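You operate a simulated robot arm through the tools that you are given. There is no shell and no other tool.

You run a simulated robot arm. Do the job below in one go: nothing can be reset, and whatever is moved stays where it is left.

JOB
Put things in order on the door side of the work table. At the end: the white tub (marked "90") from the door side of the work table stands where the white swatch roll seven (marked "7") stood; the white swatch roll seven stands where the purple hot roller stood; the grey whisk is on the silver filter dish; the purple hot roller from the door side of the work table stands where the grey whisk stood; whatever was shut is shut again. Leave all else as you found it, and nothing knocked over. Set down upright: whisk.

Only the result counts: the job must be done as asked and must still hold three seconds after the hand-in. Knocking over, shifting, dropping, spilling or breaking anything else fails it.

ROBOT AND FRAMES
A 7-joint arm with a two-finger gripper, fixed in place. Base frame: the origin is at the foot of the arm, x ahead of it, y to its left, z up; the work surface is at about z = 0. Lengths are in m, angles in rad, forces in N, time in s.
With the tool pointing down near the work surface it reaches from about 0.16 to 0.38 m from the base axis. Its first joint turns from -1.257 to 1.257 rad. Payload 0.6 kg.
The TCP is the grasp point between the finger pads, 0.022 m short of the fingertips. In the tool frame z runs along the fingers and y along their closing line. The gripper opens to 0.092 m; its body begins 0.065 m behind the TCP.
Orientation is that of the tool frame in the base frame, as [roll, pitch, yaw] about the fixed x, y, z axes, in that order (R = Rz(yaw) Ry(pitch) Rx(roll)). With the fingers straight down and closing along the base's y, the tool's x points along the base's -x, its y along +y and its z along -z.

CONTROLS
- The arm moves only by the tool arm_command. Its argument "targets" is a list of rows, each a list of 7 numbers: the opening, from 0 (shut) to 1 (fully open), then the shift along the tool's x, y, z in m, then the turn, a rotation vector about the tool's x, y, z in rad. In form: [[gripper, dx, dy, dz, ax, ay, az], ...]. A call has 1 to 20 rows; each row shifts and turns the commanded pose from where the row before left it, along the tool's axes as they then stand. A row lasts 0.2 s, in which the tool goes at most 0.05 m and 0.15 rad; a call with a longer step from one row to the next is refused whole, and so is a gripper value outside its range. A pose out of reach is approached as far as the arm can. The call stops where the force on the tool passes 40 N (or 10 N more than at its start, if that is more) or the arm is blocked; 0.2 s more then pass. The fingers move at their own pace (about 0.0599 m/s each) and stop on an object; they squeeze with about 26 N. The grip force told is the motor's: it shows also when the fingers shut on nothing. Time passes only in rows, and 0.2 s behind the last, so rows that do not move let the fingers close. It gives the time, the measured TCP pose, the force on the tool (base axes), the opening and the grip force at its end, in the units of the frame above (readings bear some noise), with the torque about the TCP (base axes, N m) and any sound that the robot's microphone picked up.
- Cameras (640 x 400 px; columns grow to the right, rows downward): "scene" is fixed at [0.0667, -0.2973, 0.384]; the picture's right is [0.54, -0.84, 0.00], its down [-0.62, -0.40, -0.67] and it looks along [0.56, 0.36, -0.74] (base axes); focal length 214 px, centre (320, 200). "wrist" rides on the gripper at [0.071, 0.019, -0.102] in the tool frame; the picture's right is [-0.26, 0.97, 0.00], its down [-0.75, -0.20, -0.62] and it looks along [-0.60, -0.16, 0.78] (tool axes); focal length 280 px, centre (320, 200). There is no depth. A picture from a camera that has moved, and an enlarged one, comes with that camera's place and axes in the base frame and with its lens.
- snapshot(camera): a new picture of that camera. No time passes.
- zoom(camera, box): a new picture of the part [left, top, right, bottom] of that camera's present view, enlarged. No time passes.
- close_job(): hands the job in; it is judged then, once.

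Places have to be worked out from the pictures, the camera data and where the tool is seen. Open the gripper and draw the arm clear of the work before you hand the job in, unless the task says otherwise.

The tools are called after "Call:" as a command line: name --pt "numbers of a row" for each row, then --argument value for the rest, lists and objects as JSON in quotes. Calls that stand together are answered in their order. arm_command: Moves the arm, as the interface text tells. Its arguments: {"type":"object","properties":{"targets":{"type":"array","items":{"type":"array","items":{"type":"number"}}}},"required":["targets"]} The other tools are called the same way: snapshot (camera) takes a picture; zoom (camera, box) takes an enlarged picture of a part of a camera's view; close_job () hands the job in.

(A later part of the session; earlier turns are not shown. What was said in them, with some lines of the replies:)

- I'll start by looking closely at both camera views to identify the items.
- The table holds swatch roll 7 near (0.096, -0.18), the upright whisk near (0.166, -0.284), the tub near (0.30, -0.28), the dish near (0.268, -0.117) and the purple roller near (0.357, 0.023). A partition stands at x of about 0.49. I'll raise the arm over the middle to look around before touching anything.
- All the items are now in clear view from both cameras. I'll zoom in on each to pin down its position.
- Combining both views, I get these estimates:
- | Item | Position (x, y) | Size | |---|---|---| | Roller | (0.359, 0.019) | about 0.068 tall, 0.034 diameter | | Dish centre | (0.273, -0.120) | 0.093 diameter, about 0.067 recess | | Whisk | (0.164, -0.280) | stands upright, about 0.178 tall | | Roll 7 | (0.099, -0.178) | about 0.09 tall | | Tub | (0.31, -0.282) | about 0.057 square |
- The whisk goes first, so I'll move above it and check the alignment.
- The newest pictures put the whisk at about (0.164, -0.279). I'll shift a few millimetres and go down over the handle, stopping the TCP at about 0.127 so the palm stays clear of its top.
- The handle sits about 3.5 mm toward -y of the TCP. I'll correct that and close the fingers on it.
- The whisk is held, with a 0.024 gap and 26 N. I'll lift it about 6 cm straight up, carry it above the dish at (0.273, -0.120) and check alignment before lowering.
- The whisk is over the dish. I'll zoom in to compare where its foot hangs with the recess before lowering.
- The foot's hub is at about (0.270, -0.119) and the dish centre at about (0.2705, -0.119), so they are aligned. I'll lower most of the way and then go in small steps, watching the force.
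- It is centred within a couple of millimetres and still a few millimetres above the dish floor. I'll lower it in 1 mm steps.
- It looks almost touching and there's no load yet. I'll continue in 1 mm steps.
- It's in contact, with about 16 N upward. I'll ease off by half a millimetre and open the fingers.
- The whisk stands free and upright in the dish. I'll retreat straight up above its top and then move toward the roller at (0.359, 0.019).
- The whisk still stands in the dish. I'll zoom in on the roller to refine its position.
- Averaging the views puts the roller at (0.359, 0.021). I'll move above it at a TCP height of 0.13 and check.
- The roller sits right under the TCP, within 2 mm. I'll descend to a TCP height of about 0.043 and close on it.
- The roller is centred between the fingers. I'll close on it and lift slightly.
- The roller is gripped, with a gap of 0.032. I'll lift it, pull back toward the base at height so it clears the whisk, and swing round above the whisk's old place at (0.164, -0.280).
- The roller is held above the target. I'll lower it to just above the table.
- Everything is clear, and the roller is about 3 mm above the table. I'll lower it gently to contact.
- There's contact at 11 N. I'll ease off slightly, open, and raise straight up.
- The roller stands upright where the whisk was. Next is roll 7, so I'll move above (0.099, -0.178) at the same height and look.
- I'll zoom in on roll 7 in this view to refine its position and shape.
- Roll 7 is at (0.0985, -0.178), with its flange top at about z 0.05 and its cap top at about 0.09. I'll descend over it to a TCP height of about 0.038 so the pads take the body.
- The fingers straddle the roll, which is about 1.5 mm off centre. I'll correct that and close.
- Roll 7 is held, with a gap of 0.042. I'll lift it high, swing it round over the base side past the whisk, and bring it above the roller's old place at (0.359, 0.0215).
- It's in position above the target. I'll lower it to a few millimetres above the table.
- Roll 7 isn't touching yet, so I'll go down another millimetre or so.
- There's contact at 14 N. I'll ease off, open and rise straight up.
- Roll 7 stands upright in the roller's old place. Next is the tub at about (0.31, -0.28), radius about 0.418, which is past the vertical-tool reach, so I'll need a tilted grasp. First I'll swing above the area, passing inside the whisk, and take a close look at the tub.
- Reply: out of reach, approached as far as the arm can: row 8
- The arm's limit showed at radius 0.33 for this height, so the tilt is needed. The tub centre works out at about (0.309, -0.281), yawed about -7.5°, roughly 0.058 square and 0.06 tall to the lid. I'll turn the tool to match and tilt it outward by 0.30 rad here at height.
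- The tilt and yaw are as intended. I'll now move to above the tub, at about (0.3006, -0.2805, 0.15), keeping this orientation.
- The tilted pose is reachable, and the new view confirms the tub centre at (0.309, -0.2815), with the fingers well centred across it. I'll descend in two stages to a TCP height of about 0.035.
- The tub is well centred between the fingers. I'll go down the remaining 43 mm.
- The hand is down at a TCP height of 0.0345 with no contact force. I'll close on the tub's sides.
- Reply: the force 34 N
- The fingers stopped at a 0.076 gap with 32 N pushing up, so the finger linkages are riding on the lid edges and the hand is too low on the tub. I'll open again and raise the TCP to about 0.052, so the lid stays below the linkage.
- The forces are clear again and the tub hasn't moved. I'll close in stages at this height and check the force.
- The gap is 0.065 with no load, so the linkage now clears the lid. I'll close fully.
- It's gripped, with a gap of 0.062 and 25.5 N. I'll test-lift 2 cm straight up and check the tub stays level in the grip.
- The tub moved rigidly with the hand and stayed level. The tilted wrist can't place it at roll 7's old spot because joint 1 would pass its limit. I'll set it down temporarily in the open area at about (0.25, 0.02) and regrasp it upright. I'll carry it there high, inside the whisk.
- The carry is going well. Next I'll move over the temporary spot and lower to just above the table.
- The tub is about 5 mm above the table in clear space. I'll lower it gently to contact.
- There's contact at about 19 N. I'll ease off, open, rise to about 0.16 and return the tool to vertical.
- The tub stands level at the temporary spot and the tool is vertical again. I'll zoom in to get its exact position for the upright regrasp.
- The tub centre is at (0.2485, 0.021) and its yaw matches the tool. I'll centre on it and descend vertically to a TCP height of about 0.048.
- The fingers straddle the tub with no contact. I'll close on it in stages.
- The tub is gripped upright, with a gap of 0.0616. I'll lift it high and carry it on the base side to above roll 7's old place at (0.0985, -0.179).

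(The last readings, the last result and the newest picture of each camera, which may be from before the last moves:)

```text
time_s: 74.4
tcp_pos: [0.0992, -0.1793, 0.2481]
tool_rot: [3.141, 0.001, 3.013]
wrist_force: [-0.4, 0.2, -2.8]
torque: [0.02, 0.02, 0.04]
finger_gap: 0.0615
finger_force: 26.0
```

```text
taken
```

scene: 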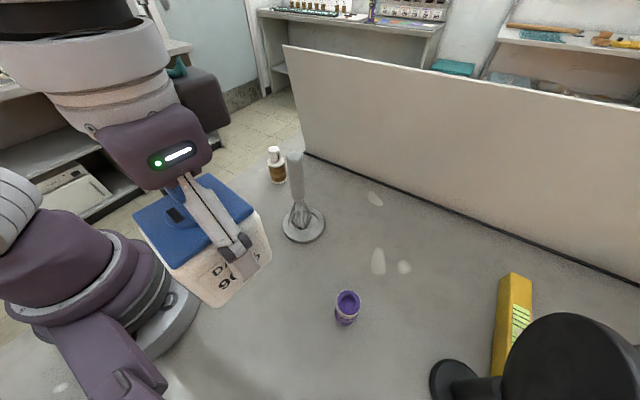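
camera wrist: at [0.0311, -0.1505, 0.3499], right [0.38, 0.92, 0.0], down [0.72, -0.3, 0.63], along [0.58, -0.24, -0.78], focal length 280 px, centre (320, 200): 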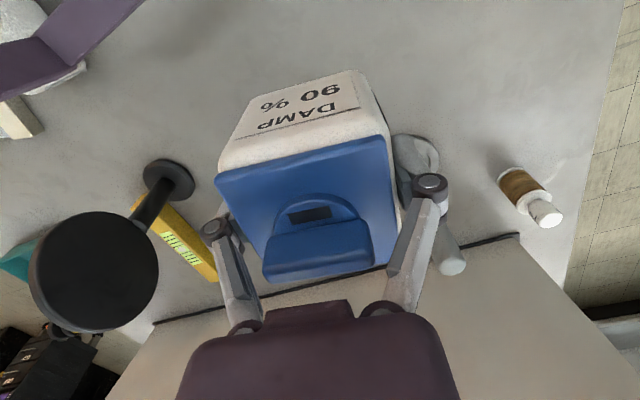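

The tub is over the target. I'll lower it to just above the table.

Call:
arm_command --pt "0 0 0 0.03 0 0 0" --pt "0 0 0 0.03 0 0 0" --pt "0 0 0 0.03 0 0 0" --pt "0 0 0 0.03 0 0 0" --pt "0 0 0 0.03 0 0 0" --pt "0 0 0 0.025 0 0 0" --pt "0 0 0 0.015 0 0 0" --pt "0 0 0 0.005 0 0 0" --pt "0 0 0 0 0 0 0"

Call:
snapshot --camera "wrist"

Call:
zoom --camera "scene" --box '[180, 220, 380, 360]'

```text
time_s: 76.4
tcp_pos: [0.0982, -0.1792, 0.0524]
tool_rot: [-3.141, 0.0, 3.013]
wrist_force: [0.1, 0.1, -1.5]
torque: [-0.01, -0.01, -0.02]
finger_gap: 0.0615
finger_force: 26.2
```

```text
taken
camera wrist: at [0.0306, -0.1498, 0.1549], right [0.38, 0.92, 0.0], down [0.72, -0.3, 0.62], along [0.58, -0.24, -0.78], focal length 280 px, centre (320, 200)
```

wrist: 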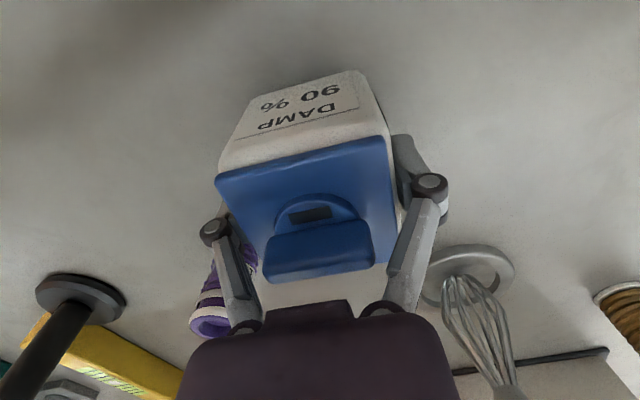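

```text
2.86 times, centred on (280, 290) of scene
camera zoom: at [0.0667, -0.2973, 0.384], right [0.54, -0.84, 0.0], down [-0.62, -0.4, -0.67], along [0.56, 0.36, -0.74], focal length 613 px, centre (434, -57)
```

zoom: 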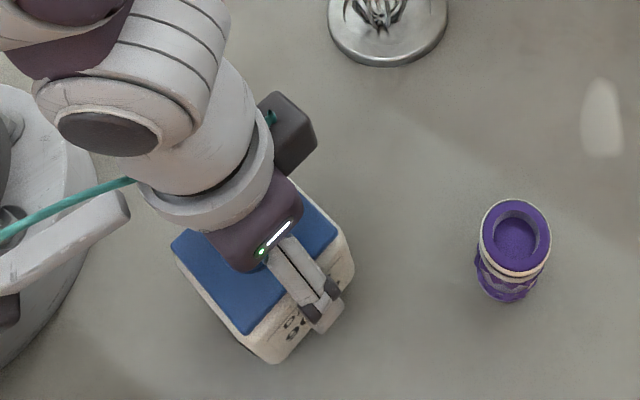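

The tub is about 5 mm above the table with nothing in the way. I'll lower it in small steps to contact.

Call:
arm_command --pt "0 0 0 0.002 0 0 0" --pt "0 0 0 0.001 0 0 0" --pt "0 0 0 0.001 0 0 0" --pt "0 0 0 0 0 0 0"

```text
time_s: 77.4
tcp_pos: [0.0968, -0.1783, 0.0487]
tool_rot: [-3.141, 0.0, 3.013]
wrist_force: [-0.4, -0.5, -2.6]
torque: [-0.02, -0.02, -0.02]
finger_gap: 0.0616
finger_force: 25.9
```

Call:
arm_command --pt "0 0 0 0.001 0 0 0" --pt "0 0 0 0 0 0 0"

```text
time_s: 78.0
tcp_pos: [0.0972, -0.1802, 0.0457]
tool_rot: [-3.141, 0.0, 3.011]
wrist_force: [-1.8, 4.1, 19.3]
torque: [0.1, -0.01, -0.01]
finger_gap: 0.0618
finger_force: 25.8
```

There's contact at 19 N. I'll ease off, open, and rise straight up.

Call:
arm_command --pt "0 0 0 -0.0006 0 0 0" --pt "0 0 0 0 0 0 0" --pt "0.8 0 0 0 0 0 0" --pt "1 0 0 0 0 0 0" --pt "1 0 0 0 0 0 0" --pt "1 0 0 -0.015 0 0 0" --pt "1 0 0 -0.025 0 0 0" --pt "1 0 0 -0.03 0 0 0" --pt "1 0 0 -0.03 0 0 0" --pt "1 0 0 -0.03 0 0 0" --pt "1 0 0 -0.03 0 0 0" --pt "1 0 0 -0.03 0 0 0" --pt "1 0 0 0 0 0 0"

Call:
snapshot --camera "wrist"

Call:
snapshot --camera "scene"

```text
time_s: 80.8
tcp_pos: [0.0978, -0.1794, 0.238]
tool_rot: [3.141, 0.0, 3.012]
wrist_force: [-0.3, -0.1, 0.4]
torque: [0.01, -0.04, 0.0]
finger_gap: 0.0921
finger_force: 0.0
```

```text
taken
camera wrist: at [0.0303, -0.1503, 0.3409], right [0.38, 0.92, 0.0], down [0.72, -0.3, 0.63], along [0.58, -0.24, -0.78], focal length 280 px, centre (320, 200)
```

wrist: 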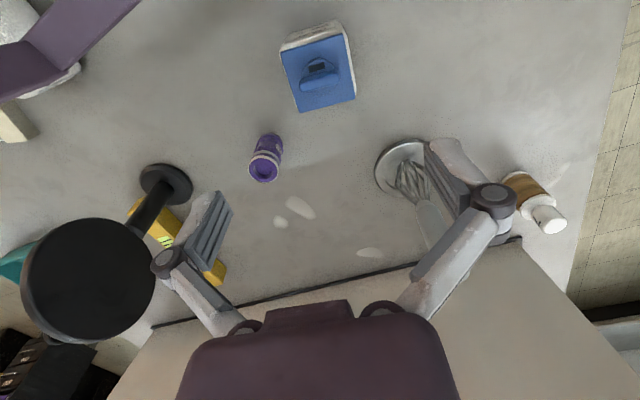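

```text
taken
```

scene: 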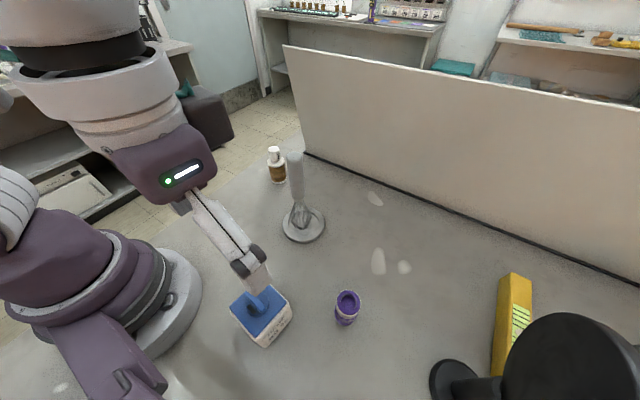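

All four items appear in place. I'll draw the arm clear to the middle at height so I can check everything unobstructed.

Call:
arm_command --pt "1 0 0 -0.03 0 0 0" --pt "1 -0.0127 0.0319 -0.005 0 0 0" --pt "1 -0.0127 0.0319 -0.005 0 0 0" --pt "1 -0.0127 0.0319 -0.005 0 0 0" --pt "1 -0.0127 0.0319 -0.005 0 0 0" --pt "1 -0.0127 0.0319 -0.005 0 0 0" --pt "1 -0.0127 0.0319 -0.005 0 0 0" --pt "1 0 0 0 0 0 0"

Call:
snapshot --camera "scene"

Call:
zoom --camera "scene" --box '[220, 270, 380, 370]'

Call:
zoom --camera "scene" --box '[240, 140, 340, 250]'

Call:
snapshot --camera "wrist"

```text
time_s: 82.6
tcp_pos: [0.1997, 0.0013, 0.2977]
tool_rot: [3.141, 0.0, 3.013]
wrist_force: [0.1, 0.7, 0.5]
torque: [-0.01, 0.04, 0.0]
finger_gap: 0.0919
finger_force: 0.0
```

```text
taken
```

scene: 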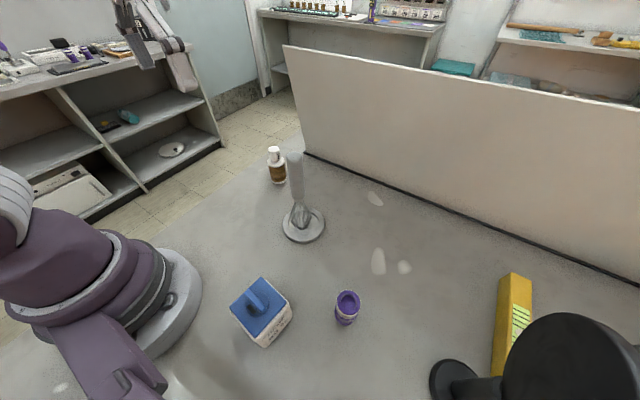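

```text
4.00 times, centred on (300, 320) of scene
camera zoom: at [0.0667, -0.2973, 0.384], right [0.54, -0.84, 0.0], down [-0.62, -0.4, -0.67], along [0.56, 0.36, -0.74], focal length 858 px, centre (400, -280)
```

zoom: 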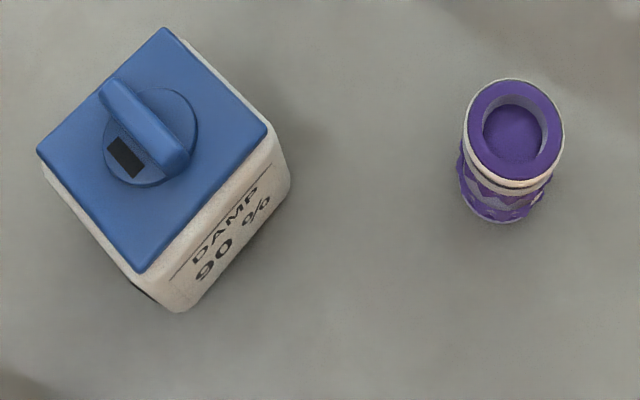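

```text
3.64 times, centred on (290, 195) of scene
camera zoom: at [0.0667, -0.2973, 0.384], right [0.54, -0.84, 0.0], down [-0.62, -0.4, -0.67], along [0.56, 0.36, -0.74], focal length 780 px, centre (429, 218)
```

zoom: 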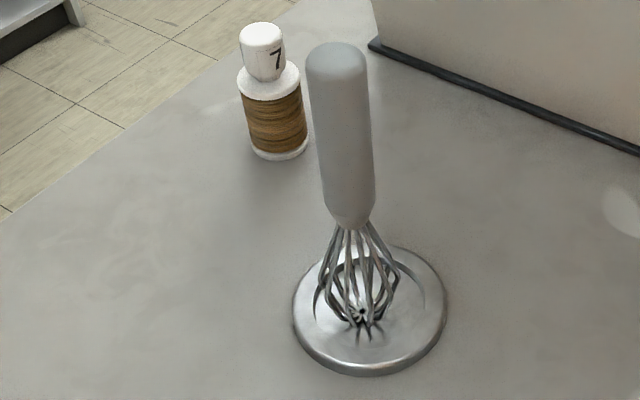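

```text
taken
camera wrist: at [0.1319, 0.03, 0.4003], right [0.38, 0.92, 0.0], down [0.72, -0.3, 0.63], along [0.58, -0.24, -0.78], focal length 280 px, centre (320, 200)
```

wrist: 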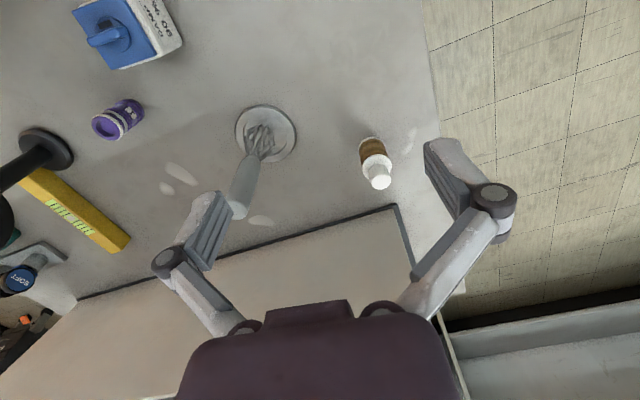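

The final views show:
- The tub is upright at about (0.098, -0.178), where roll 7 stood.
- Roll 7 is upright in the roller's place.
- The roller is upright where the whisk stood.
- The whisk stands upright in the dish, which hasn't moved.
- The stand and the yellow box are untouched, and nothing was opened along the way.

The gripper is open and the arm is clear, so I'm handing the job in.

Call:
close_job

```text
The job is handed in.
```

The job is handed in, and everything you asked for was in place when I last checked. No verdict came back with the hand-in.

- **White tub ("90"):** it stands upright where swatch roll seven stood, by my measurements within about 2–3 mm. It was too far out to lift with the hand vertical, so I set it down once partway and gripped it again.
- **Tub grip:** on the first try the gripper's linkages pressed on the lid at about 32 N. I saw no movement of the tub, and the lid is still shut.
- **White swatch roll seven:** it stands upright where the purple hot roller stood, within about 2 mm.
- **Purple hot roller:** it stands upright where the grey whisk stood.
- **Grey whisk:** it stands upright in the silver filter dish, and the dish has not moved.

I opened nothing, so there was nothing to shut again. The black stand and the yellow box look untouched. The gripper is open and the arm is clear of the work.
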